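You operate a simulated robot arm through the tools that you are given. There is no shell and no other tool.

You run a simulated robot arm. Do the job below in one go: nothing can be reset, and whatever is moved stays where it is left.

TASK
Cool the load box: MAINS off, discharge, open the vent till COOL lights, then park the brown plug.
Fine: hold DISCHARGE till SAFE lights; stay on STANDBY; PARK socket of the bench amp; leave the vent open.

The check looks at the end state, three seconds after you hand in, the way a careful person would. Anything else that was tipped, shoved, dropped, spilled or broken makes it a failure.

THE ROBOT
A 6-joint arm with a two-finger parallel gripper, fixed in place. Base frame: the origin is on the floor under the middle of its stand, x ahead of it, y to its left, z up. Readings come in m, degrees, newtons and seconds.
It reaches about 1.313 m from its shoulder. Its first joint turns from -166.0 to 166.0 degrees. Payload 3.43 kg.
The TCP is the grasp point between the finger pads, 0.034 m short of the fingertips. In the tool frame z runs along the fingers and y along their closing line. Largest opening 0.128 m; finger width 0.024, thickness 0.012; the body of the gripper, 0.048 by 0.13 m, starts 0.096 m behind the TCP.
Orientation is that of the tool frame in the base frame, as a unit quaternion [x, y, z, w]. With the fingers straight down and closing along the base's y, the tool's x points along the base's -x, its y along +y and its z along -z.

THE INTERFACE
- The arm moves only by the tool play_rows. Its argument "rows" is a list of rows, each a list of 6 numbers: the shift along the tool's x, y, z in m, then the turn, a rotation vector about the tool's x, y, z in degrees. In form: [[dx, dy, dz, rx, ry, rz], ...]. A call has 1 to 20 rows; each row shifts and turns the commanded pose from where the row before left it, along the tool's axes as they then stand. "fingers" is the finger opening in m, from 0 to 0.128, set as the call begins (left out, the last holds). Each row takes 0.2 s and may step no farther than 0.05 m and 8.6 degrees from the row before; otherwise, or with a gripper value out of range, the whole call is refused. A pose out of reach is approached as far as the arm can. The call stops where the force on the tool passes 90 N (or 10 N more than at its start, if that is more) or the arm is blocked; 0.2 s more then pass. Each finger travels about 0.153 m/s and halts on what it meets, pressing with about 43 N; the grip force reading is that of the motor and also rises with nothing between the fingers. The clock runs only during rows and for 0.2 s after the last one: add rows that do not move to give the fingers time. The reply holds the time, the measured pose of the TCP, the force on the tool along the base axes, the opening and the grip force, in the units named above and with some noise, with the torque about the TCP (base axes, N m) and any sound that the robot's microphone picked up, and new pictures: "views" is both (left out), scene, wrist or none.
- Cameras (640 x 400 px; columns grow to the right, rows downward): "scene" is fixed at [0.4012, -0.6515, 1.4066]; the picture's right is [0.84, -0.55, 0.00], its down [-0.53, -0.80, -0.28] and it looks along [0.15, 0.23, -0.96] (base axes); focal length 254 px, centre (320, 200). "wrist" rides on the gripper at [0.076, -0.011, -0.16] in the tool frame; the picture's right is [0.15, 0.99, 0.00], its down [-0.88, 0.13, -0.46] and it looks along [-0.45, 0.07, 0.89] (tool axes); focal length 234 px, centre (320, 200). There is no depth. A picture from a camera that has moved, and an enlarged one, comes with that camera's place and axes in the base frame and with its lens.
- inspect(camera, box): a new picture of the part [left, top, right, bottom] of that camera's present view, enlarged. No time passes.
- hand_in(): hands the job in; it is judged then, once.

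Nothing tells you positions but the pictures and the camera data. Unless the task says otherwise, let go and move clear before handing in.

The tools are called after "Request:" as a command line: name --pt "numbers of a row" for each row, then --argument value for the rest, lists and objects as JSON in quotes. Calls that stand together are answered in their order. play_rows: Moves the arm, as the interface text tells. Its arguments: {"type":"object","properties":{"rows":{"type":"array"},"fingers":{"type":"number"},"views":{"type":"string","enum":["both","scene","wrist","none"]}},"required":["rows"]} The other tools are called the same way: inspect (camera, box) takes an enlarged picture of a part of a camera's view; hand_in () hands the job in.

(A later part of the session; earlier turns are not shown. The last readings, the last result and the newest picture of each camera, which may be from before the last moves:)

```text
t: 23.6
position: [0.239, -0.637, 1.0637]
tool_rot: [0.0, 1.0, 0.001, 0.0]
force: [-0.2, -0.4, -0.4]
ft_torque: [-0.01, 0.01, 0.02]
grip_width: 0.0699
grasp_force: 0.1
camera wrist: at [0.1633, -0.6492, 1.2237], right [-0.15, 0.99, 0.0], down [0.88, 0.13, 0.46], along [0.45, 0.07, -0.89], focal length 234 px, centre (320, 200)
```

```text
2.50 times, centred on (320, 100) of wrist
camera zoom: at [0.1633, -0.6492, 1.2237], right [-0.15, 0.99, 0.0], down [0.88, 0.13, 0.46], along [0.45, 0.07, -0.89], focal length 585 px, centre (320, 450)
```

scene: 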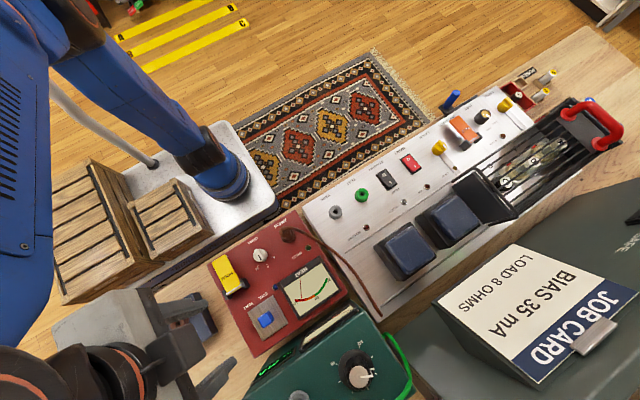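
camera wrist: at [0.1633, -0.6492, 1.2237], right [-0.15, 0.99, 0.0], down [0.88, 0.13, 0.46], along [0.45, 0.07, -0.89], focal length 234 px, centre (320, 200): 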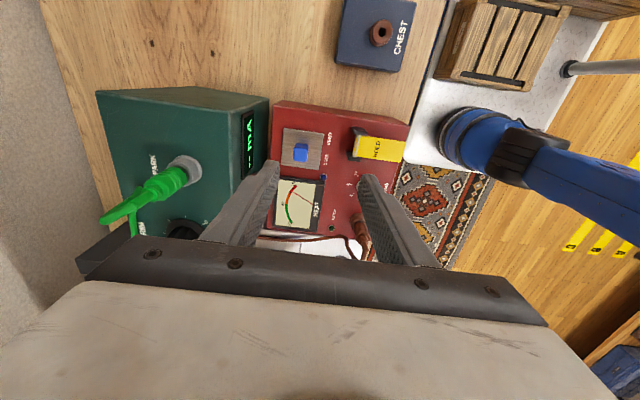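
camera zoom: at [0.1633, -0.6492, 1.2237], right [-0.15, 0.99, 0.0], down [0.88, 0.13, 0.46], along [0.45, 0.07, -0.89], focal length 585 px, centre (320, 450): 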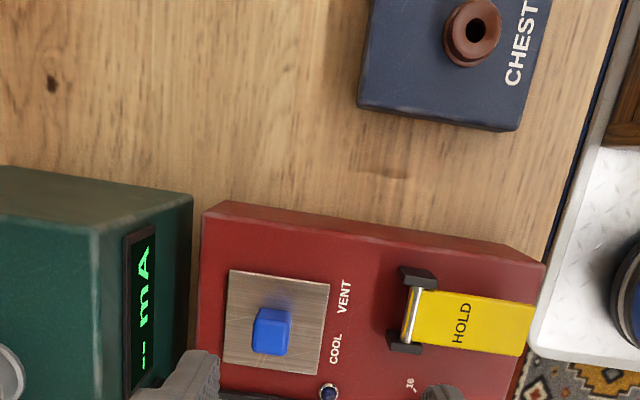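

Request:
play_rows --pt "0 -0.014 0.035 0 0 0" --pt "0 -0.014 0.035 0 0 0" --pt "0 0 0.02 0 0 0" --pt "0 0 0 0 0 0" --views "both"

Request:
inspect --camera "wrist" --box '[240, 80, 400, 200]'

```text
t: 24.6
position: [0.24, -0.6658, 0.9728]
tool_rot: [0.001, 1.0, 0.0, 0.0]
force: [0.4, 0.4, 0.0]
ft_torque: [0.03, 0.0, 0.0]
grip_width: 0.0702
grasp_force: 0.1
camera wrist: at [0.1642, -0.6771, 1.1314], right [-0.15, 0.99, 0.0], down [0.88, 0.13, 0.46], along [0.45, 0.07, -0.89], focal length 234 px, centre (320, 200)
```

scene: 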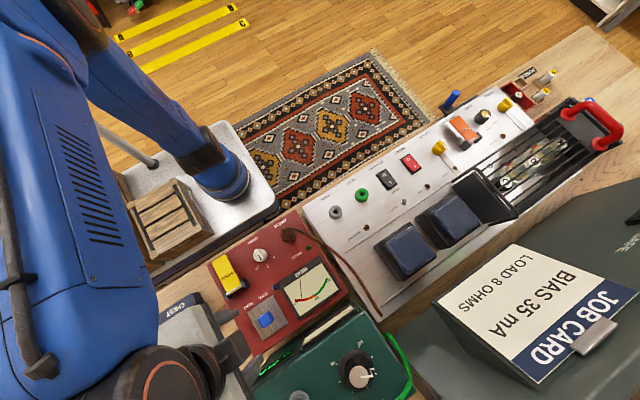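
wrist: 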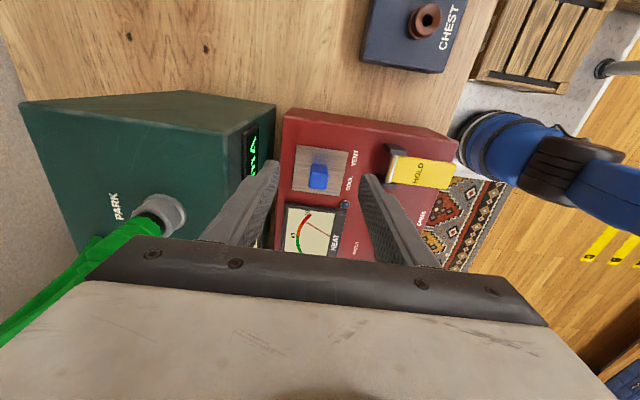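

```text
3.33 times, centred on (320, 140) of wrist
camera zoom: at [0.1642, -0.6771, 1.1314], right [-0.15, 0.99, 0.0], down [0.88, 0.13, 0.46], along [0.45, 0.07, -0.89], focal length 781 px, centre (320, 400)
```

zoom: 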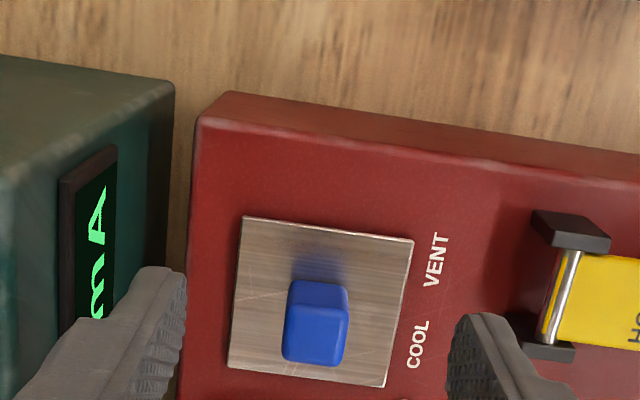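

The vent plate has a blue block handle at its centre; the green meter with its plug stands taller to the -y side. I'll rise a little and yaw the gripper 90° so its narrow side faces the green meter and the camera sits on the +y side.

Request:
play_rows --pt "0 0.01 -0.03 0 0 8.2" --pt "0 0.01 -0.02 0 0 8.2" --pt "0 0 0 0 0 8.2" --pt "0 0 0 0 0 8.2" --pt "0 0 0 0 0 8.2" --pt "0 0 0 0 0 8.2" --pt "0 0 0 0 0 8.2" --pt "0 0 0 0 0 8.2" --pt "0 0 0 0 0 8.2" --pt "0 0 0 0 0 8.2" --pt "0 0 0 0 0 8.0" --pt "0 0 0 0 0 0" --views "both"

Request:
inspect --camera "wrist" --box '[220, 60, 420, 220]'

```text
t: 27.2
position: [0.2419, -0.6469, 1.0195]
tool_rot: [0.707, 0.707, 0.0, 0.0]
force: [0.4, -0.3, 0.5]
ft_torque: [0.03, 0.0, 0.02]
grip_width: 0.0696
grasp_force: 0.0
camera wrist: at [0.2312, -0.5709, 1.1799], right [0.99, 0.15, 0.0], down [0.13, -0.88, 0.46], along [0.07, -0.45, -0.89], focal length 234 px, centre (320, 200)
```

scene: 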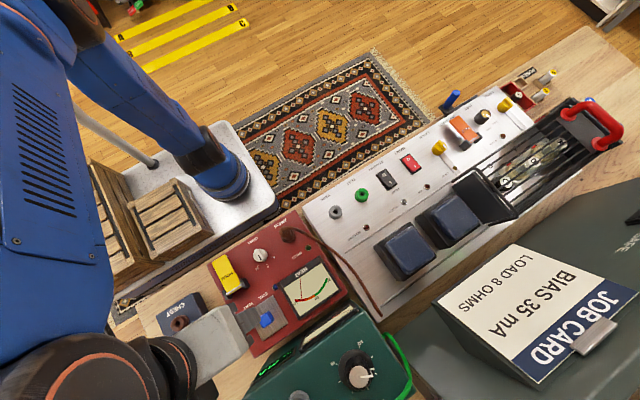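
wrist: 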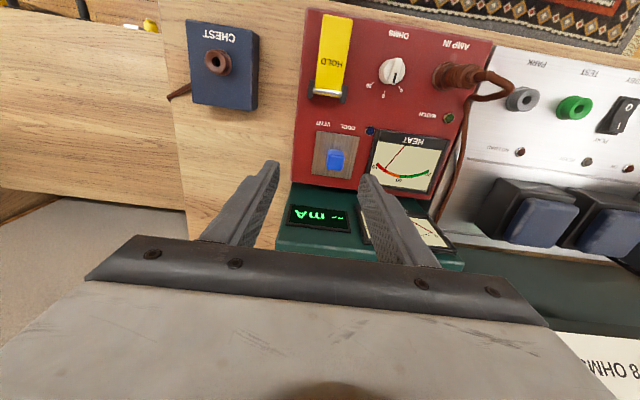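

```text
2.50 times, centred on (320, 140) of wrist
camera zoom: at [0.2312, -0.5709, 1.1799], right [0.99, 0.15, 0.0], down [0.13, -0.88, 0.46], along [0.07, -0.45, -0.89], focal length 585 px, centre (320, 350)
```

zoom: 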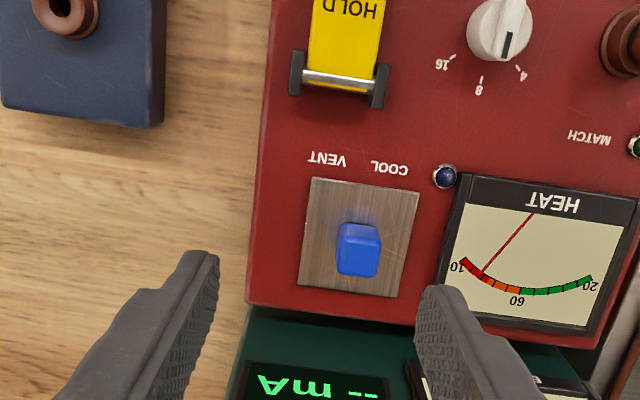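

Knob centre comes out at about (0.267,-0.665) in base. I'll narrow the fingers and lower over the knob in stages to see it better.

Request:
play_rows --pt "-0.009 0.0125 0.03 0 0 0" --pt "-0.009 0.0125 0.03 0 0 0" --pt "0 0 0.03 0 0 0" --pt "0 0 0 0 0 0" --fingers 0.052 --views "both"

Request:
inspect --camera "wrist" --box '[240, 90, 400, 210]'

Request:
inspect --camera "scene" --box '[230, 270, 330, 350]'

```text
t: 28.2
position: [0.2659, -0.6646, 0.928]
tool_rot: [0.707, 0.707, 0.001, 0.0]
force: [-0.7, 0.9, 0.7]
ft_torque: [-0.01, 0.04, 0.0]
grip_width: 0.052
grasp_force: 0.1
camera wrist: at [0.2549, -0.5875, 1.088], right [0.99, 0.15, 0.0], down [0.13, -0.88, 0.46], along [0.07, -0.45, -0.89], focal length 234 px, centre (320, 200)
```

scene: 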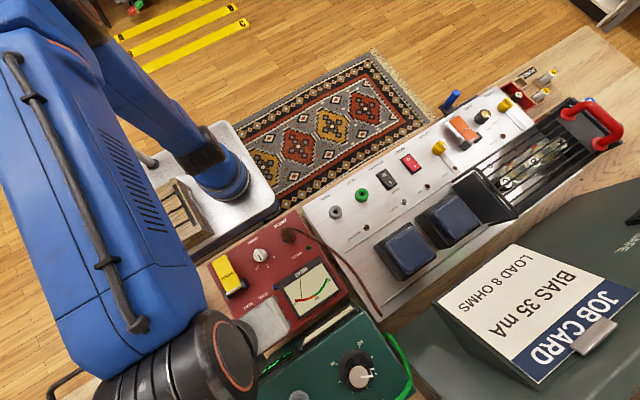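
wrist: 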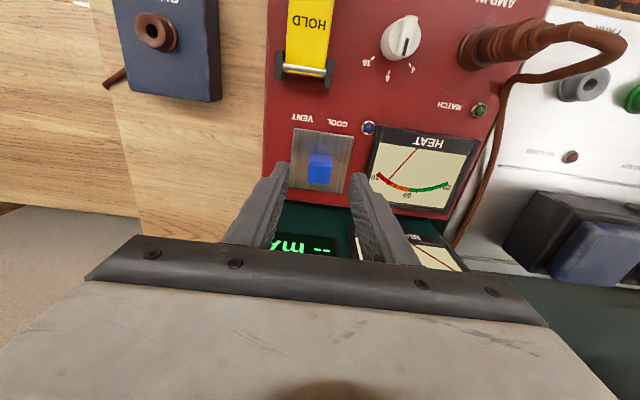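

```text
3.33 times, centred on (320, 150) of wrist
camera zoom: at [0.2549, -0.5875, 1.088], right [0.99, 0.15, 0.0], down [0.13, -0.88, 0.46], along [0.07, -0.45, -0.89], focal length 781 px, centre (320, 367)
```

zoom: 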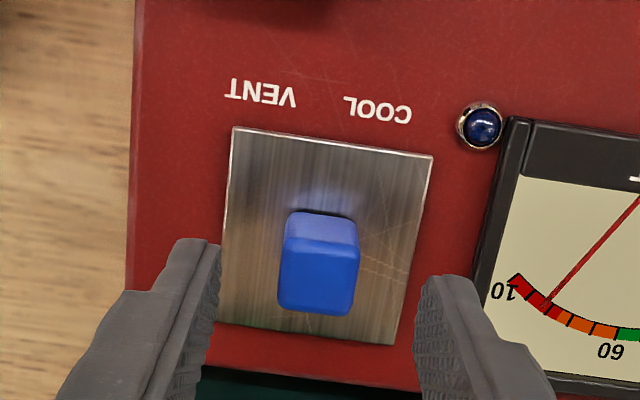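

```text
5.00 times, centred on (280, 310) of scene
camera zoom: at [0.4012, -0.6515, 1.4066], right [0.84, -0.55, 0.0], down [-0.53, -0.8, -0.28], along [0.15, 0.23, -0.96], focal length 1268 px, centre (520, -350)
```

zoom: 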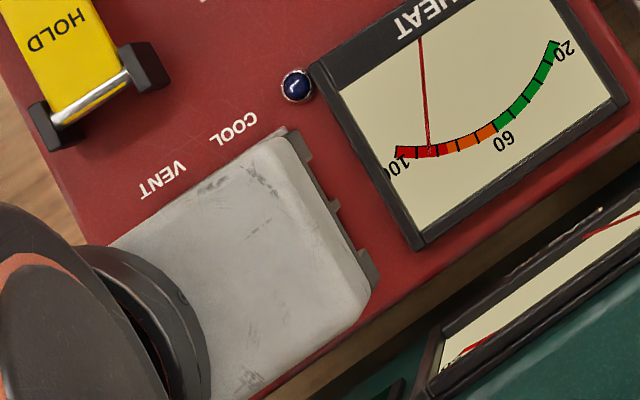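

The plate sits at z about 0.854 and the knob at (0.267,-0.666). I lower so the fingers straddle the knob with tips a few mm above the plate, then close gently.

Request:
play_rows --pt "-0.001 0.001 0.015 0 0 0" --pt "0 0 0.01 0 0 0" --pt "0 0 0.007 0 0 0" --pt "0 0 0 0 0 0" --views "wrist"

Request:
inspect --camera "wrist" --box '[240, 90, 400, 210]'

```text
t: 29.2
position: [0.268, -0.6653, 0.8976]
tool_rot: [0.707, 0.708, 0.0, 0.0]
force: [-0.7, 0.3, -1.1]
ft_torque: [-0.02, -0.02, 0.01]
grip_width: 0.052
grasp_force: 0.1
camera wrist: at [0.2558, -0.5899, 1.0579], right [0.99, 0.15, 0.0], down [0.13, -0.88, 0.46], along [0.07, -0.45, -0.89], focal length 234 px, centre (320, 200)
```

wrist: 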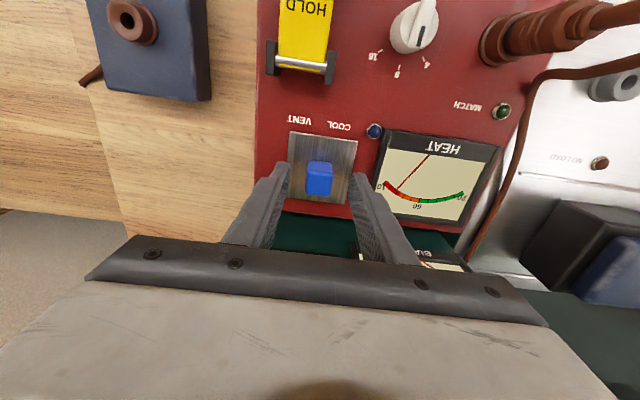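

```text
3.33 times, centred on (320, 150) of wrist
camera zoom: at [0.2558, -0.5899, 1.0579], right [0.99, 0.15, 0.0], down [0.13, -0.88, 0.46], along [0.07, -0.45, -0.89], focal length 781 px, centre (320, 367)
```

zoom: 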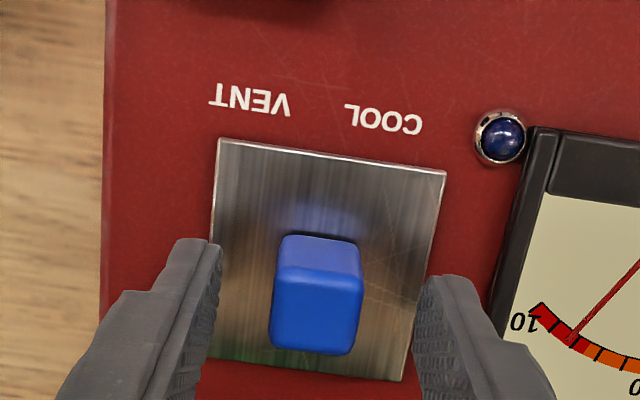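

Request:
play_rows --pt "0 0 0.002 0 0 0" --pt "0 0 0 0 0 0" --pt "0 0 0 0 0 0" --fingers 0.012 --views "wrist"

Request:
inspect --camera "wrist" --box '[240, 90, 400, 210]'

```text
t: 30.0
position: [0.2664, -0.667, 0.8981]
tool_rot: [0.707, 0.707, 0.0, 0.0]
force: [-20.6, -2.6, 17.1]
ft_torque: [0.74, 0.59, 0.08]
grip_width: 0.0218
grasp_force: 45.2
camera wrist: at [0.2547, -0.5896, 1.0575], right [0.99, 0.15, 0.0], down [0.13, -0.88, 0.46], along [0.07, -0.45, -0.89], focal length 234 px, centre (320, 200)
```

wrist: 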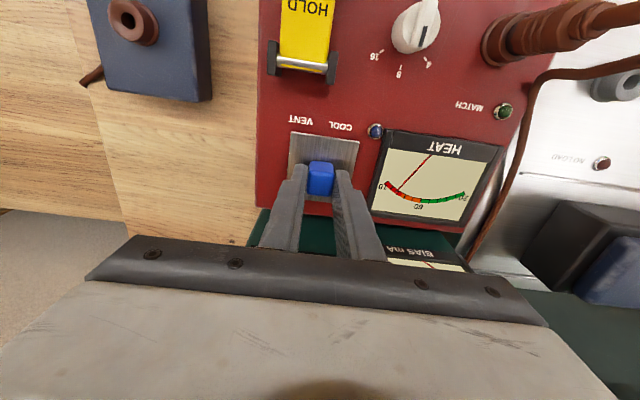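

```text
3.33 times, centred on (320, 150) of wrist
camera zoom: at [0.2547, -0.5896, 1.0575], right [0.99, 0.15, 0.0], down [0.13, -0.88, 0.46], along [0.07, -0.45, -0.89], focal length 781 px, centre (320, 367)
```

zoom: 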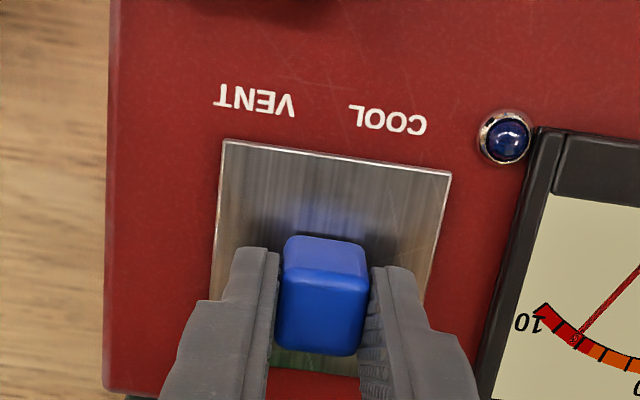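

The knob is gripped, but there's ~20 N side load from a small offset. I relieve it first, so I can test gently which way the knob gives.

Request:
play_rows --pt "0 -0.0012 -0.0012 0 0 0" --pt "0 0 0 0 0 0" --views "none"

```text
t: 30.6
position: [0.2671, -0.6661, 0.8978]
tool_rot: [0.707, 0.707, 0.0, -0.001]
force: [-10.8, -0.7, 1.5]
ft_torque: [-1.4, 0.19, 0.04]
grip_width: 0.0218
grasp_force: 44.6
```

Request:
play_rows --pt "0 -0.0012 0 0 0 0" --pt "0 0 0 0 0 0" --views "none"

```text
t: 31.2
position: [0.2672, -0.6661, 0.8994]
tool_rot: [0.707, 0.707, 0.0, 0.0]
force: [-0.7, 2.4, 3.1]
ft_torque: [-0.13, -0.07, -0.01]
grip_width: 0.0218
grasp_force: 44.9
```

Forces are near zero now; x seemed stiff toward +x. I test small moves toward +y and -y, checking force each time.

Request:
play_rows --pt "0.0015 0 0 0 0 0" --pt "0 0 0 0 0 0" --views "none"

Request:
play_rows --pt "-0.003 0 0 0 0 0" --pt "0 0 0 0 0 0" --views "none"

Request:
play_rows --pt "0.0015 0 0 0 0 0" --pt "0 -0.0015 0 0 0 0" --pt "0 0 0 0 0 0" --views "none"

```text
t: 31.8
position: [0.2658, -0.6661, 0.8982]
tool_rot: [0.707, 0.707, -0.001, 0.001]
force: [1.8, -25.0, 3.6]
ft_torque: [-1.37, -0.15, 0.06]
grip_width: 0.0217
grasp_force: 45.1
```

```text
t: 32.4
position: [0.2649, -0.6664, 0.8983]
tool_rot: [0.707, 0.707, 0.001, -0.001]
force: [0.0, 3.1, -1.8]
ft_torque: [0.84, -0.08, -0.06]
grip_width: 0.0218
grasp_force: 45.0
```

```text
t: 33.2
position: [0.264, -0.6655, 0.898]
tool_rot: [0.707, 0.707, 0.0, 0.0]
force: [0.8, -11.8, -3.7]
ft_torque: [0.32, -0.09, 0.0]
grip_width: 0.0214
grasp_force: 44.9
```

Request:
inspect --camera "wrist" --box '[240, 90, 400, 210]'

Request:
play_rows --pt "-0.0007 -0.002 0 0 0 0" --pt "0 0 0 0 0 0" --views "none"

Request:
inspect --camera "wrist" --box '[240, 90, 400, 210]'

```text
3.33 times, centred on (320, 150) of wrist
camera zoom: at [0.2526, -0.5897, 1.0575], right [0.99, 0.15, 0.0], down [0.13, -0.88, 0.46], along [0.07, -0.45, -0.89], focal length 781 px, centre (320, 367)
```

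zoom: 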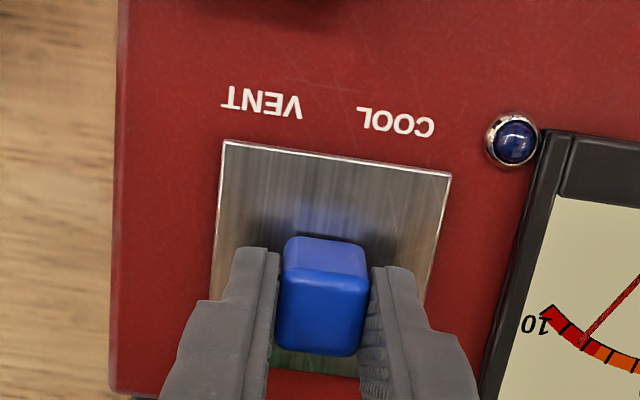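

```text
t: 33.8
position: [0.2619, -0.6665, 0.8981]
tool_rot: [0.707, 0.707, 0.0, 0.0]
force: [1.3, -1.3, -7.5]
ft_torque: [-1.07, -0.05, -0.01]
grip_width: 0.022
grasp_force: 45.3
```

```text
3.33 times, centred on (320, 150) of wrist
camera zoom: at [0.2511, -0.5898, 1.0576], right [0.99, 0.15, 0.0], down [0.13, -0.88, 0.46], along [0.07, -0.45, -0.89], focal length 781 px, centre (320, 367)
```

zoom: 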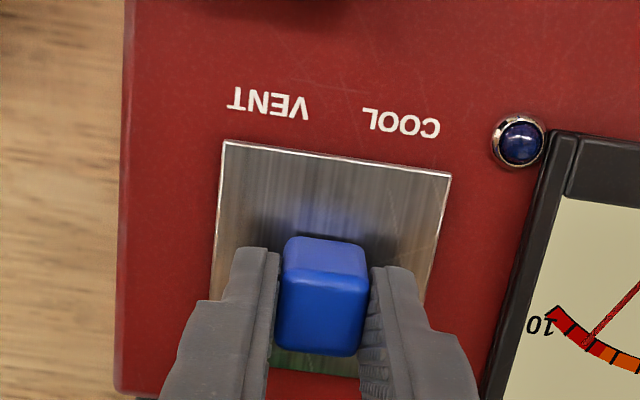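

The plate moves with the gripper toward -x relative to the box with almost no force: the vent is a shutter sliding to -x. I continue sliding in small steps.

Request:
play_rows --pt "0 -0.004 0 0 0 0" --pt "0 -0.004 0 0 0 0" --pt "0 -0.004 0 0 0 0" --pt "0 0 0 0 0 0" --views "wrist"

Request:
inspect --camera "wrist" --box '[240, 90, 400, 210]'

```text
t: 34.8
position: [0.2493, -0.6654, 0.8971]
tool_rot: [0.707, 0.707, 0.001, 0.0]
force: [-0.3, 20.1, -9.7]
ft_torque: [1.18, -0.07, 0.0]
grip_width: 0.0219
grasp_force: 45.6
camera wrist: at [0.2376, -0.5902, 1.0577], right [0.99, 0.15, 0.0], down [0.13, -0.88, 0.45], along [0.07, -0.45, -0.89], focal length 234 px, centre (320, 200)
```

wrist: 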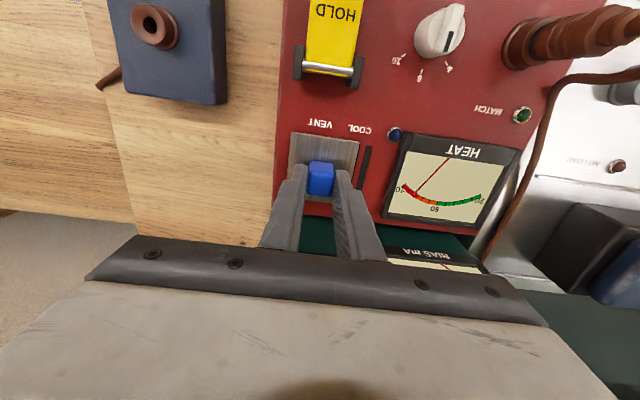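

```text
3.33 times, centred on (320, 150) of wrist
camera zoom: at [0.2376, -0.5902, 1.0577], right [0.99, 0.15, 0.0], down [0.13, -0.88, 0.45], along [0.07, -0.45, -0.89], focal length 781 px, centre (320, 367)
```

zoom: 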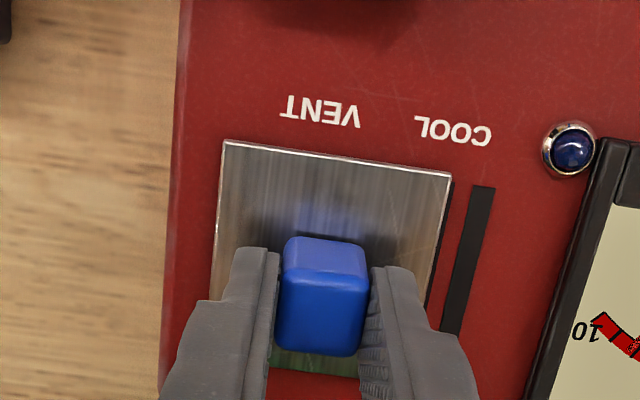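

Vent slots are appearing on the +x side. I relieve the slight y/z load and keep sliding.

Request:
play_rows --pt "0.0008 -0.004 0.0006 0 0 0" --pt "0 -0.004 0 0 0 0" --pt "0 -0.004 0 0 0 0" --pt "0 0 0 0 0 0" --views "wrist"

Request:
inspect --camera "wrist" --box '[240, 90, 400, 210]'

```text
t: 35.8
position: [0.2376, -0.6663, 0.8984]
tool_rot: [0.707, 0.707, 0.001, -0.001]
force: [0.9, 22.4, -11.2]
ft_torque: [-0.25, -0.06, -0.03]
grip_width: 0.0219
grasp_force: 45.1
camera wrist: at [0.2259, -0.59, 1.0576], right [0.99, 0.15, 0.0], down [0.13, -0.88, 0.46], along [0.07, -0.45, -0.89], focal length 234 px, centre (320, 200)
```

wrist: 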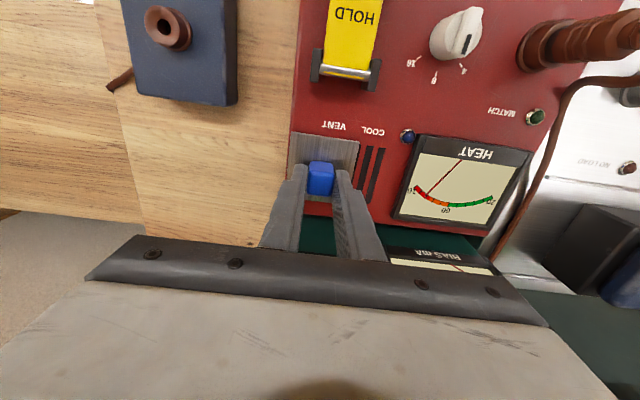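

```text
3.33 times, centred on (320, 150) of wrist
camera zoom: at [0.2259, -0.59, 1.0576], right [0.99, 0.15, 0.0], down [0.13, -0.88, 0.46], along [0.07, -0.45, -0.89], focal length 781 px, centre (320, 367)
```

zoom: 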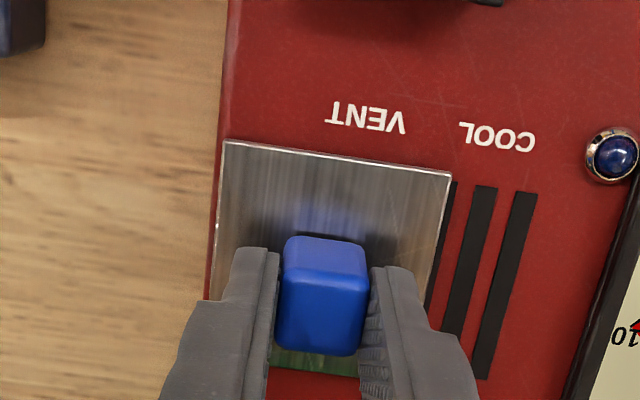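

Request:
play_rows --pt "0.0012 -0.002 0.0006 0 0 0" --pt "0 -0.004 0 0 0 0" --pt "0 -0.004 0 0 0 0" --pt "0 0 0 0 0 0" --views "wrist"

Request:
inspect --camera "wrist" --box '[240, 70, 440, 220]'

```text
t: 36.8
position: [0.2283, -0.6657, 0.8982]
tool_rot: [0.707, 0.708, -0.002, 0.001]
force: [0.4, -15.4, 11.8]
ft_torque: [-1.45, 0.0, 0.0]
grip_width: 0.0218
grasp_force: 44.8
camera wrist: at [0.2159, -0.5895, 1.0574], right [0.99, 0.15, 0.0], down [0.13, -0.88, 0.46], along [0.07, -0.45, -0.89], focal length 234 px, centre (320, 200)
```

wrist: 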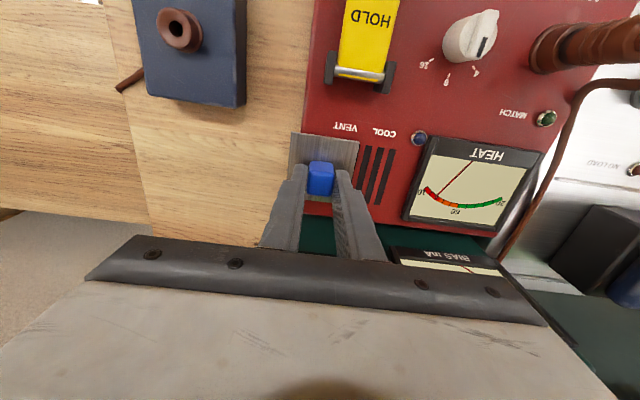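

```text
2.67 times, centred on (340, 145) of wrist
camera zoom: at [0.2159, -0.5895, 1.0574], right [0.99, 0.15, 0.0], down [0.13, -0.88, 0.46], along [0.07, -0.45, -0.89], focal length 624 px, centre (267, 347)
```

zoom: 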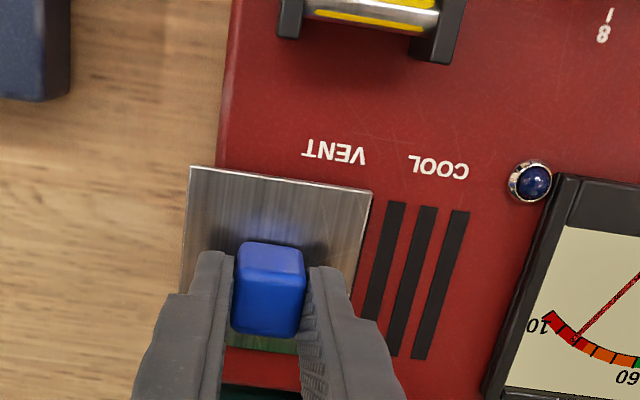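

Request:
play_rows --pt "-0.0007 -0.003 -0.0005 0 0 0" --pt "0 -0.003 0 0 0 0" --pt "0 0 0 0 0 0" --views "wrist"

Request:
inspect --camera "wrist" --box '[240, 70, 440, 220]'

```text
t: 37.6
position: [0.2215, -0.6658, 0.8973]
tool_rot: [0.707, 0.708, 0.001, 0.0]
force: [1.3, -7.3, 6.6]
ft_torque: [-0.52, -0.11, 0.0]
grip_width: 0.0218
grasp_force: 45.1
camera wrist: at [0.2096, -0.59, 1.0576], right [0.99, 0.15, 0.0], down [0.13, -0.88, 0.46], along [0.07, -0.45, -0.89], focal length 234 px, centre (320, 200)
```

wrist: 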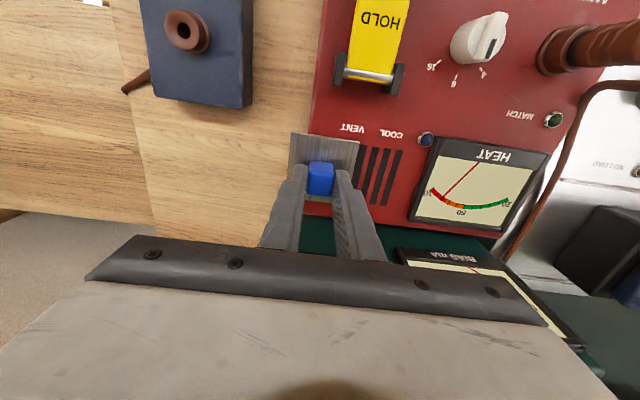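

```text
2.67 times, centred on (340, 145) of wrist
camera zoom: at [0.2096, -0.59, 1.0576], right [0.99, 0.15, 0.0], down [0.13, -0.88, 0.46], along [0.07, -0.45, -0.89], focal length 624 px, centre (267, 347)
```

zoom: 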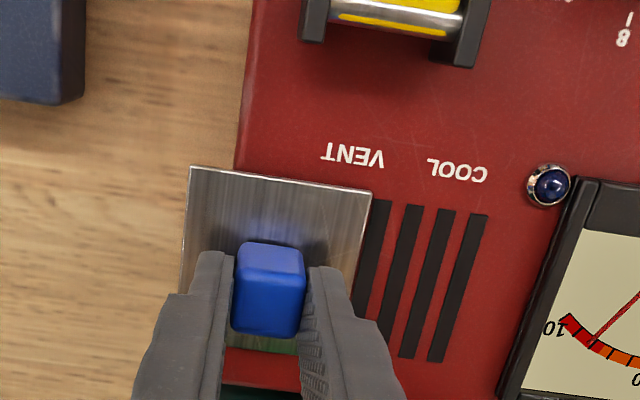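

Request:
play_rows --pt "-0.0003 -0.003 0 0 0 0" --pt "0 -0.003 0 0 0 0" --pt "0 0 0 0 0 0" --views "wrist"

Request:
inspect --camera "wrist" --box '[240, 70, 440, 220]'

```text
t: 38.4
position: [0.2161, -0.6668, 0.8989]
tool_rot: [0.707, 0.707, 0.0, 0.0]
force: [0.7, 5.2, 6.5]
ft_torque: [0.15, -0.05, -0.03]
grip_width: 0.0216
grasp_force: 44.9
camera wrist: at [0.2033, -0.59, 1.0575], right [0.99, 0.15, 0.0], down [0.13, -0.88, 0.46], along [0.07, -0.45, -0.89], focal length 234 px, centre (320, 200)
```

wrist: 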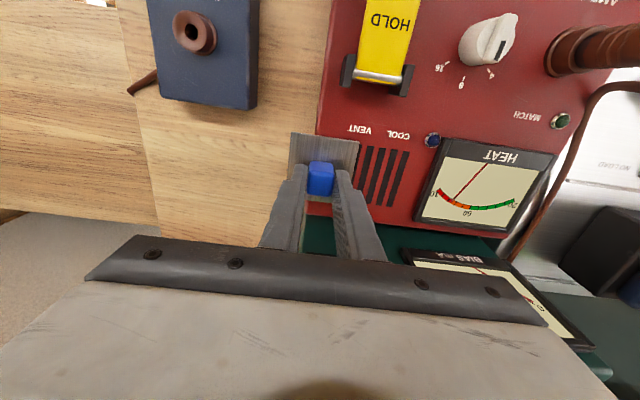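

```text
2.67 times, centred on (340, 145) of wrist
camera zoom: at [0.2033, -0.59, 1.0575], right [0.99, 0.15, 0.0], down [0.13, -0.88, 0.46], along [0.07, -0.45, -0.89], focal length 624 px, centre (267, 347)
```

zoom: 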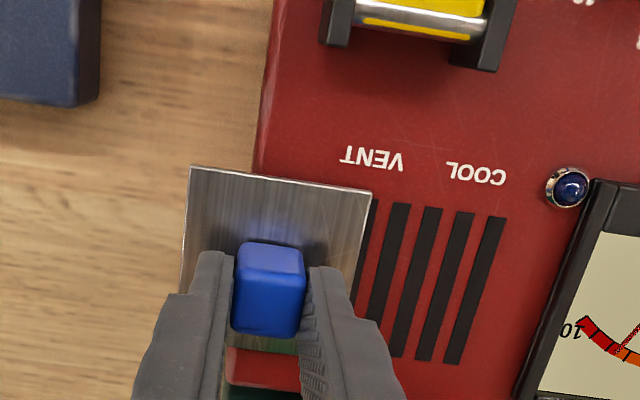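

Request:
play_rows --pt "0 -0.002 0 0 0 0" --pt "0 -0.002 0 0 0 0" --pt "0 0 0 0 0 0" --views "none"

Request:
inspect --camera "wrist" --box '[240, 70, 440, 220]'

```text
t: 39.2
position: [0.2116, -0.6658, 0.8977]
tool_rot: [0.707, 0.707, -0.001, 0.0]
force: [2.9, 5.6, 7.8]
ft_torque: [0.45, -0.13, 0.0]
grip_width: 0.0217
grasp_force: 45.2
```

```text
2.67 times, centred on (340, 145) of wrist
camera zoom: at [0.1994, -0.5899, 1.0575], right [0.99, 0.15, 0.0], down [0.13, -0.88, 0.46], along [0.07, -0.45, -0.89], focal length 624 px, centre (267, 347)
```

zoom: 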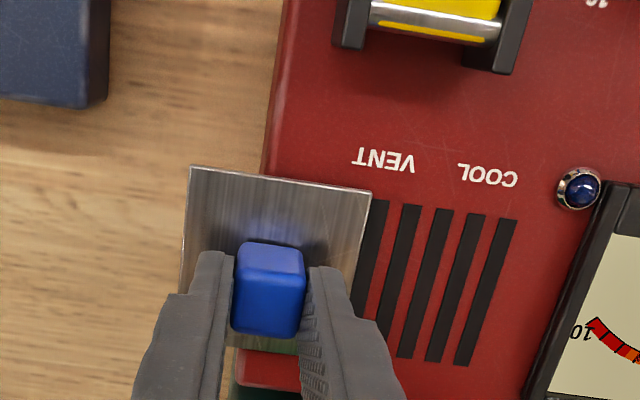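

Request:
play_rows --pt "0 -0.002 0 0 0 0" --pt "0 0 0 0 0 0" --views "none"

Request:
inspect --camera "wrist" --box '[240, 70, 440, 220]'

Request:
inspect --camera "scene" --box '[240, 240, 350, 330]'

```text
t: 39.8
position: [0.2115, -0.6658, 0.8982]
tool_rot: [0.707, 0.707, 0.001, 0.001]
force: [19.6, 2.1, 5.2]
ft_torque: [0.13, -0.67, -0.05]
grip_width: 0.0215
grasp_force: 44.9
```

```text
2.67 times, centred on (340, 145) of wrist
camera zoom: at [0.199, -0.5899, 1.0574], right [0.99, 0.15, 0.0], down [0.13, -0.88, 0.46], along [0.07, -0.45, -0.89], focal length 624 px, centre (267, 347)
```

zoom: 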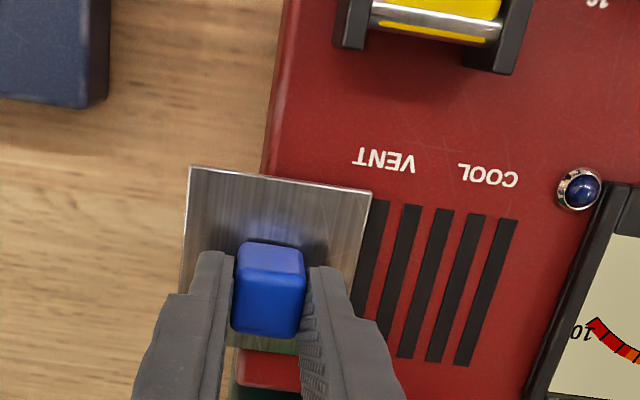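

```text
4.44 times, centred on (295, 285) of scene
camera zoom: at [0.4012, -0.6515, 1.4066], right [0.84, -0.55, 0.0], down [-0.53, -0.8, -0.28], along [0.15, 0.23, -0.96], focal length 1128 px, centre (431, -178)
```

zoom: 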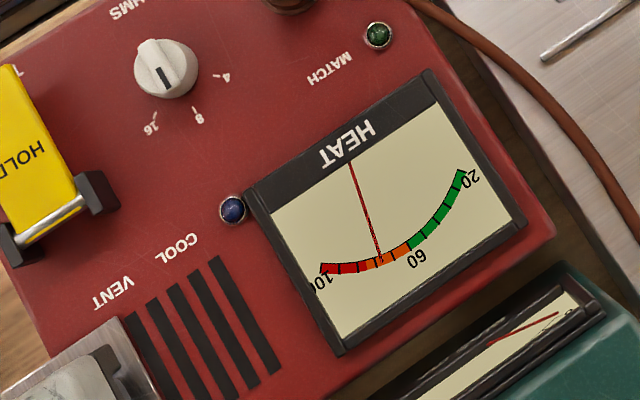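

End stop reached: all five slots are exposed, and the HEAT needle is falling (about 75). I back off the load, release the knob and rise straight up.

Request:
play_rows --pt "0 0.001 0 0 0 0" --pt "0 0 0 0 0 0" --views "none"

Request:
play_rows --pt "0 0 0 0 0 0" --pt "0 0 0 0 0 0" --pt "0 0 -0.01 0 0 0" --pt "0 0 -0.03 0 0 0" --pt "0 0 -0.04 0 0 0" --pt "0 0 -0.04 0 0 0" --pt "0 0 0 0 0 0" --fingers 0.05 --views "both"

Request:
inspect --camera "scene" --box '[210, 220, 350, 340]'

```text
t: 40.4
position: [0.2105, -0.6665, 0.8984]
tool_rot: [0.707, 0.707, 0.0, 0.0]
force: [13.5, 6.8, -0.2]
ft_torque: [-1.0, -0.3, 0.02]
grip_width: 0.0219
grasp_force: 45.5
```

```text
t: 42.0
position: [0.2118, -0.6643, 1.0151]
tool_rot: [0.707, 0.707, 0.001, 0.0]
force: [0.0, 0.7, -0.1]
ft_torque: [0.0, -0.01, 0.02]
grip_width: 0.0502
grasp_force: 0.0
camera wrist: at [0.2004, -0.589, 1.176], right [0.99, 0.15, 0.0], down [0.13, -0.88, 0.46], along [0.07, -0.45, -0.89], focal length 234 px, centre (320, 200)
```

scene: 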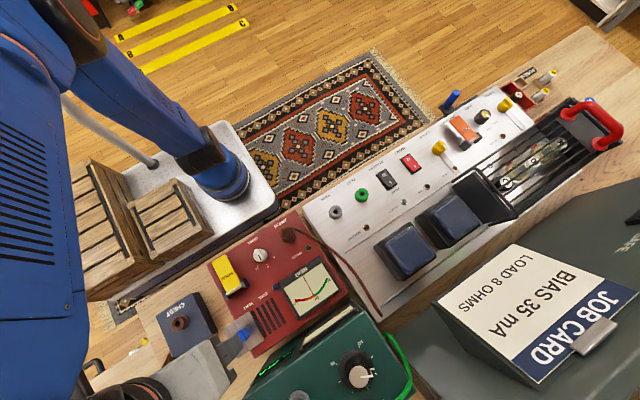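
wrist: 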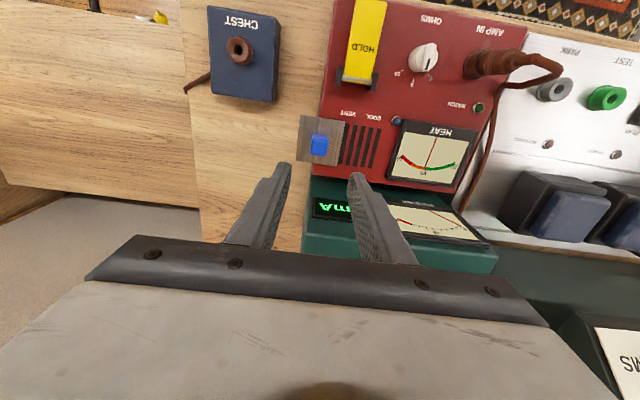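

```text
3.33 times, centred on (280, 280) of scene
camera zoom: at [0.4012, -0.6515, 1.4066], right [0.84, -0.55, 0.0], down [-0.53, -0.8, -0.28], along [0.15, 0.23, -0.96], focal length 846 px, centre (453, -67)
```

zoom: 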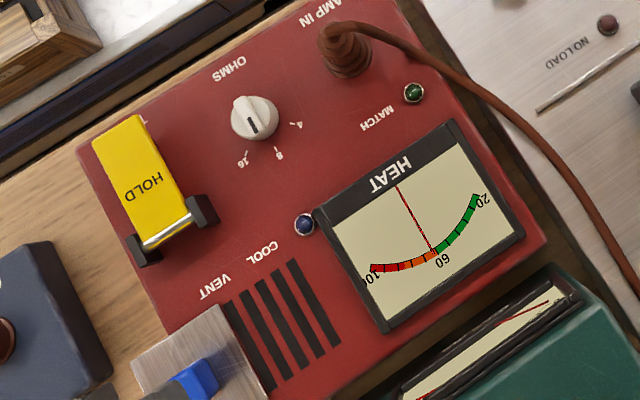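

The vent stays open and HEAT is falling through 62; COOL isn't lit yet. Meanwhile I move over near the plug for a close look, without touching it until COOL lights.

Request:
play_rows --pt "0.014 0.03 -0.01 0 0 0" --pt "0.014 0.03 -0.005 0 0 0" --pt "0.014 0.03 0 0 0 0" --pt "0.014 0.03 0 0 0 0" --pt "0.014 0.03 0 0 0 0" --pt "0 0 0 0 0 0" --pt "0 0 0 0 0 0" --fingers 0.09 --views "both"

Request:
inspect --camera "wrist" --box '[260, 40, 460, 190]'

Request:
inspect --camera "scene" --box '[240, 190, 380, 310]'

```text
t: 43.6
position: [0.3611, -0.5967, 1.032]
tool_rot: [0.707, 0.707, 0.0, 0.0]
force: [-0.8, -0.2, -0.1]
ft_torque: [0.02, 0.01, -0.02]
grip_width: 0.0896
grasp_force: 0.1
camera wrist: at [0.3502, -0.5218, 1.1922], right [0.99, 0.15, 0.0], down [0.13, -0.88, 0.46], along [0.07, -0.45, -0.89], focal length 234 px, centre (320, 200)
```

scene: 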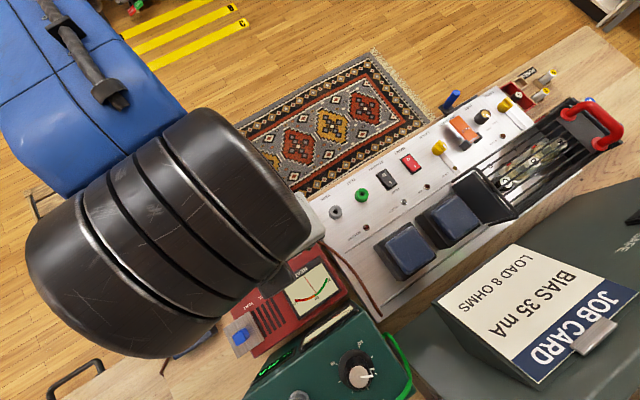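
wrist: 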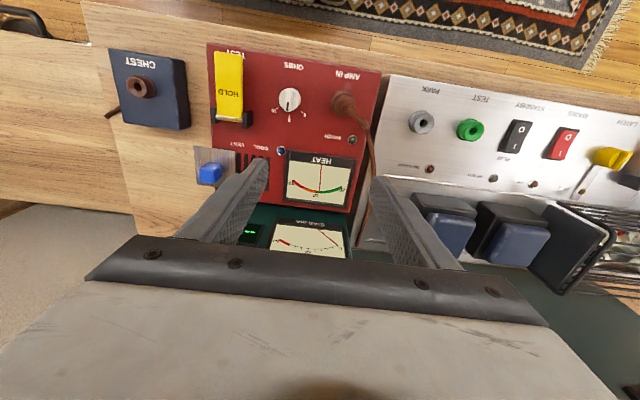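

```text
2.67 times, centred on (360, 115) of wrist
camera zoom: at [0.3502, -0.5218, 1.1922], right [0.99, 0.15, 0.0], down [0.13, -0.88, 0.46], along [0.07, -0.45, -0.89], focal length 624 px, centre (213, 427)
```

zoom: 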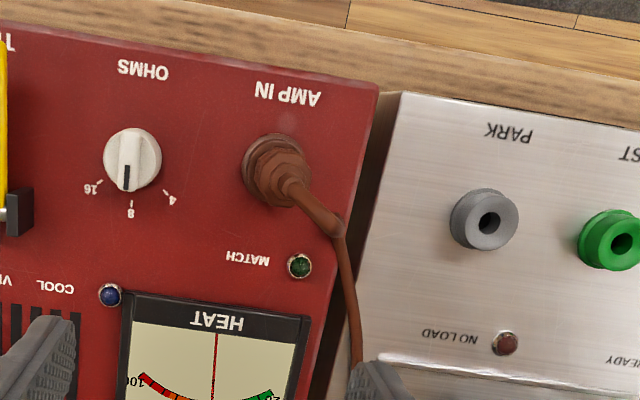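

```text
3.33 times, centred on (310, 250) of scene
camera zoom: at [0.4012, -0.6515, 1.4066], right [0.84, -0.55, 0.0], down [-0.53, -0.8, -0.28], along [0.15, 0.23, -0.96], focal length 846 px, centre (353, 33)
```

zoom: 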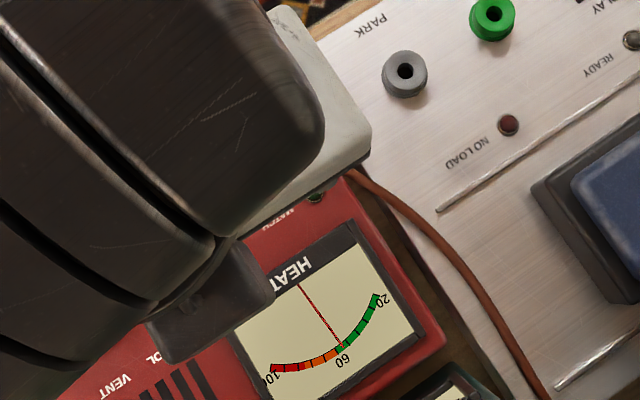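

The plug stands vertically at about (0.385,-0.543), and PARK is at (0.507,-0.554). COOL is still dark and the needle is near 60, so I'll wait and watch.

Request:
play_rows --pt "0 0 0 0 0 0" --pt "0 0 0 0 0 0" --pt "0 0 0 0 0 0" --pt "0 0 0 0 0 0" --pt "0 0 0 0 0 0" --pt "0 0 0 0 0 0" --pt "0 0 0 0 0 0" --pt "0 0 0 0 0 0" --pt "0 0 0 0 0 0" --pt "0 0 0 0 0 0" --views "none"

Request:
inspect --camera "wrist" --box '[200, 70, 400, 220]'

```text
t: 45.8
position: [0.3609, -0.5981, 1.0318]
tool_rot: [0.707, 0.707, 0.0, 0.001]
force: [0.4, 0.1, 0.5]
ft_torque: [0.02, -0.01, 0.02]
grip_width: 0.0903
grasp_force: 0.0
```

```text
2.67 times, centred on (300, 145) of wrist
camera zoom: at [0.35, -0.5219, 1.1922], right [0.99, 0.15, 0.0], down [0.13, -0.88, 0.46], along [0.07, -0.45, -0.89], focal length 624 px, centre (373, 347)
```

zoom: 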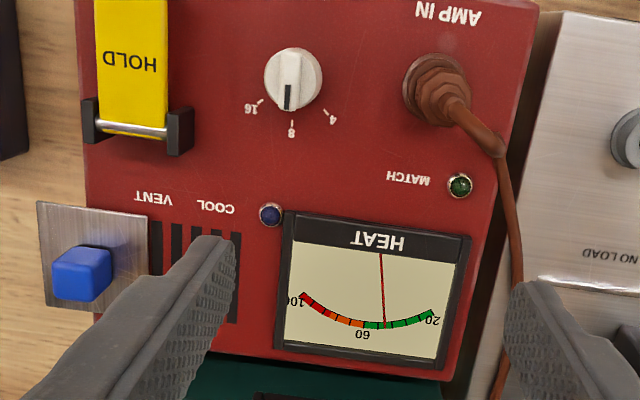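

Request:
play_rows --pt "-0.0055 -0.03 0.02 0 0 0" --pt "-0.0055 -0.03 0.02 0 0 0" --pt "-0.0055 -0.03 0.02 0 0 0" --pt "-0.0055 -0.03 0.02 0 0 0" --pt "0 0 0 0 0 0" --pt "0 0 0 0 0 0" --pt "0 0 0 0 0 0" --pt "0 0 0 0 0 0" --views "wrist"

Request:
inspect --camera "wrist" --box '[430, 30, 590, 150]'

Request:
inspect --camera "wrist" --box '[360, 100, 520, 220]'

```text
t: 47.6
position: [0.242, -0.616, 0.9513]
tool_rot: [0.707, 0.707, 0.0, 0.0]
force: [-0.2, 0.4, 0.1]
ft_torque: [-0.01, -0.02, -0.02]
grip_width: 0.0902
grasp_force: 0.1
camera wrist: at [0.23, -0.5402, 1.1116], right [0.99, 0.15, 0.0], down [0.13, -0.88, 0.46], along [0.07, -0.45, -0.89], focal length 234 px, centre (320, 200)
```

wrist: 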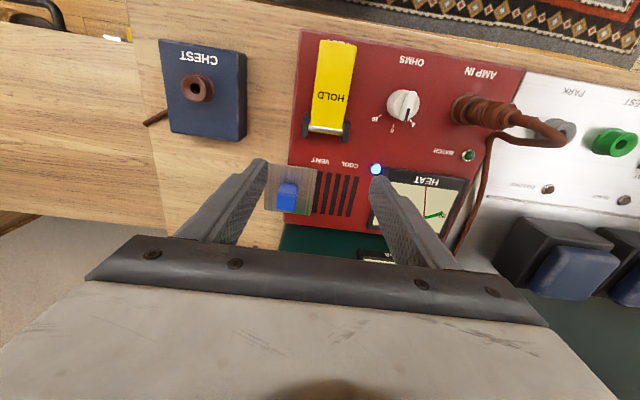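

```text
3.33 times, centred on (510, 90) of wrist
camera zoom: at [0.23, -0.5402, 1.1116], right [0.99, 0.15, 0.0], down [0.13, -0.88, 0.46], along [0.07, -0.45, -0.89], focal length 781 px, centre (-313, 567)
```

zoom: 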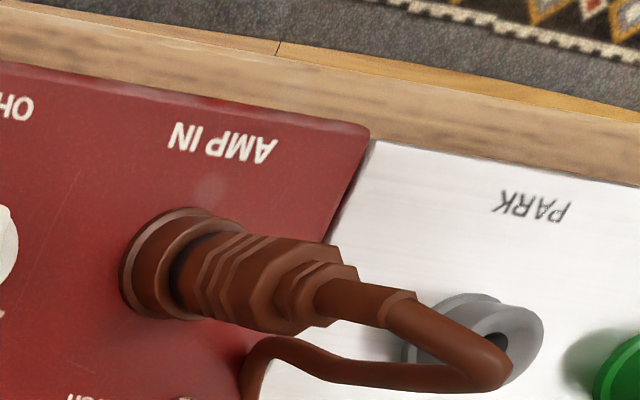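

```text
3.33 times, centred on (440, 160) of wrist
camera zoom: at [0.23, -0.5402, 1.1116], right [0.99, 0.15, 0.0], down [0.13, -0.88, 0.46], along [0.07, -0.45, -0.89], focal length 781 px, centre (-80, 333)
```

zoom: 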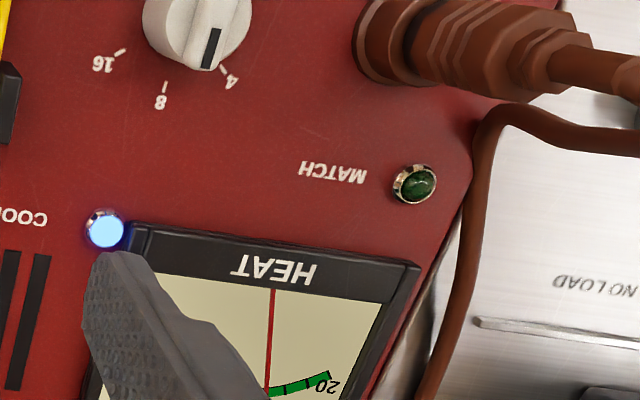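

COOL is lit. The plug body runs from z≈0.861 to ≈0.91, with the cable leaving its top toward +x/-y. I'll rise and yaw back so the fingers close along y, keeping them clear of the cable.

Request:
play_rows --pt "0 0 -0.04 0 0 0" --pt "0 0 -0.04 0 0 0" --pt "0 0 0 0 0 -8.2" --pt "0 0 0 0 0 -8.2" --pt "0 0 0 0 0 -8.2" --pt "0 0 0 0 0 -8.2" --pt "0 0 0 0 0 -8.2" --pt "0 0 0 0 0 -8.2" --pt "0 0 0 0 0 -8.2" --pt "0 0 0 0 0 -8.2" --pt "0 0 0 0 0 -8.2" --pt "0 0 0 0 0 -8.2" --pt "0 0 0 0 0 -8.0" --pt "0 0 0 0 0 0" --fingers 0.07 --views "none"

Request:
play_rows --pt "-0.035 0.018 0 0 0 0" --pt "-0.035 0.018 0 0 0 0" --pt "-0.035 0.018 0 0 0 0" --pt "-0.03 0.018 0 0 0 0" --pt "0 0 0 0 0 0" --views "both"

Request:
inspect --camera "wrist" --box '[220, 60, 420, 210]'

```text
t: 50.6
position: [0.2405, -0.6174, 1.0312]
tool_rot: [-0.001, 1.0, 0.0, 0.001]
force: [0.4, -0.4, 0.1]
ft_torque: [0.02, 0.02, -0.01]
grip_width: 0.07
grasp_force: 0.1
```

```text
t: 51.8
position: [0.3751, -0.5462, 1.0317]
tool_rot: [0.001, 1.0, 0.0, 0.0]
force: [-0.1, 0.3, 0.1]
ft_torque: [-0.03, 0.0, 0.0]
grip_width: 0.0698
grasp_force: 0.1
camera wrist: at [0.2989, -0.5575, 1.1911], right [-0.15, 0.99, 0.0], down [0.88, 0.13, 0.46], along [0.45, 0.07, -0.89], focal length 234 px, centre (320, 200)
```

scene: 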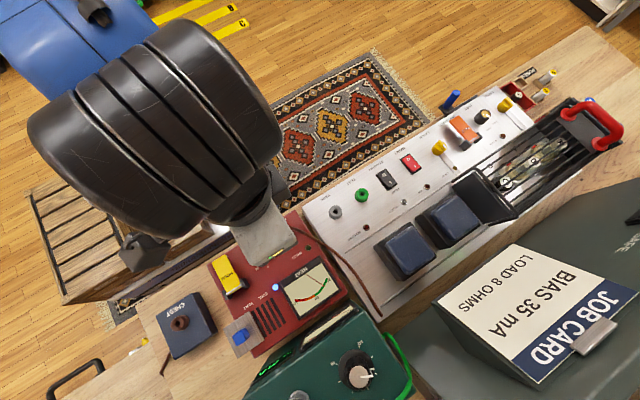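
wrist: 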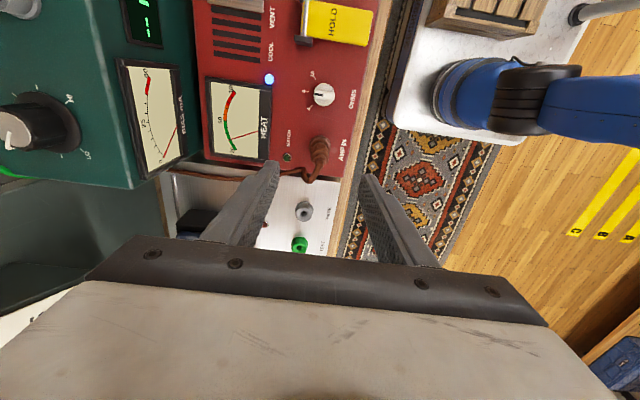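

```text
2.67 times, centred on (320, 135) of wrist
camera zoom: at [0.2989, -0.5575, 1.1911], right [-0.15, 0.99, 0.0], down [0.88, 0.13, 0.46], along [0.45, 0.07, -0.89], focal length 624 px, centre (320, 373)
```

zoom: 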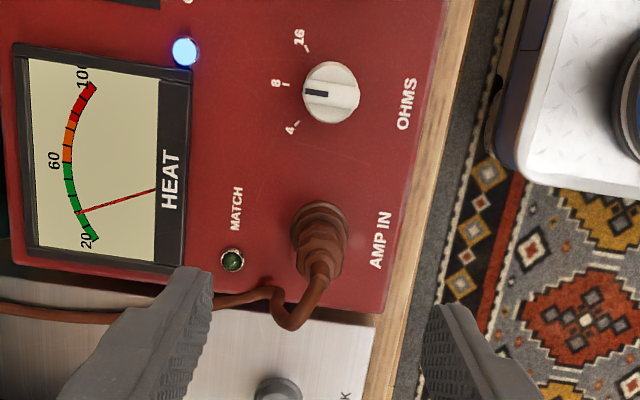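

Request:
inspect --camera "wrist" --box '[290, 125, 350, 175]'

Request:
inspect --camera "wrist" --box '[280, 170, 340, 220]'

```text
8.00 times, centred on (320, 150) of wrist
camera zoom: at [0.2989, -0.5575, 1.1911], right [-0.15, 0.99, 0.0], down [0.88, 0.13, 0.46], along [0.45, 0.07, -0.89], focal length 1873 px, centre (320, 600)
```

zoom: 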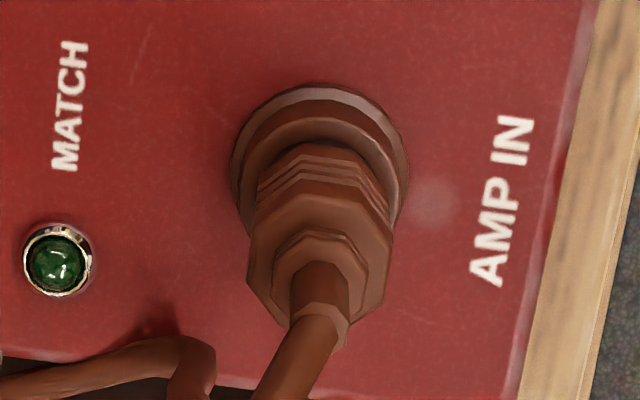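

```text
8.00 times, centred on (310, 195) of wrist
camera zoom: at [0.2989, -0.5575, 1.1911], right [-0.15, 0.99, 0.0], down [0.88, 0.13, 0.46], along [0.45, 0.07, -0.89], focal length 1873 px, centre (400, 240)
```

zoom: 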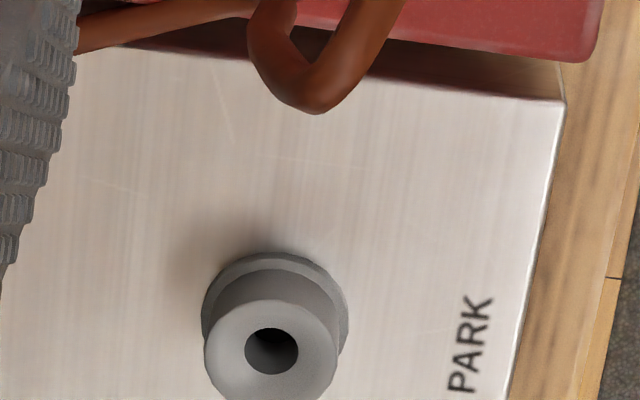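

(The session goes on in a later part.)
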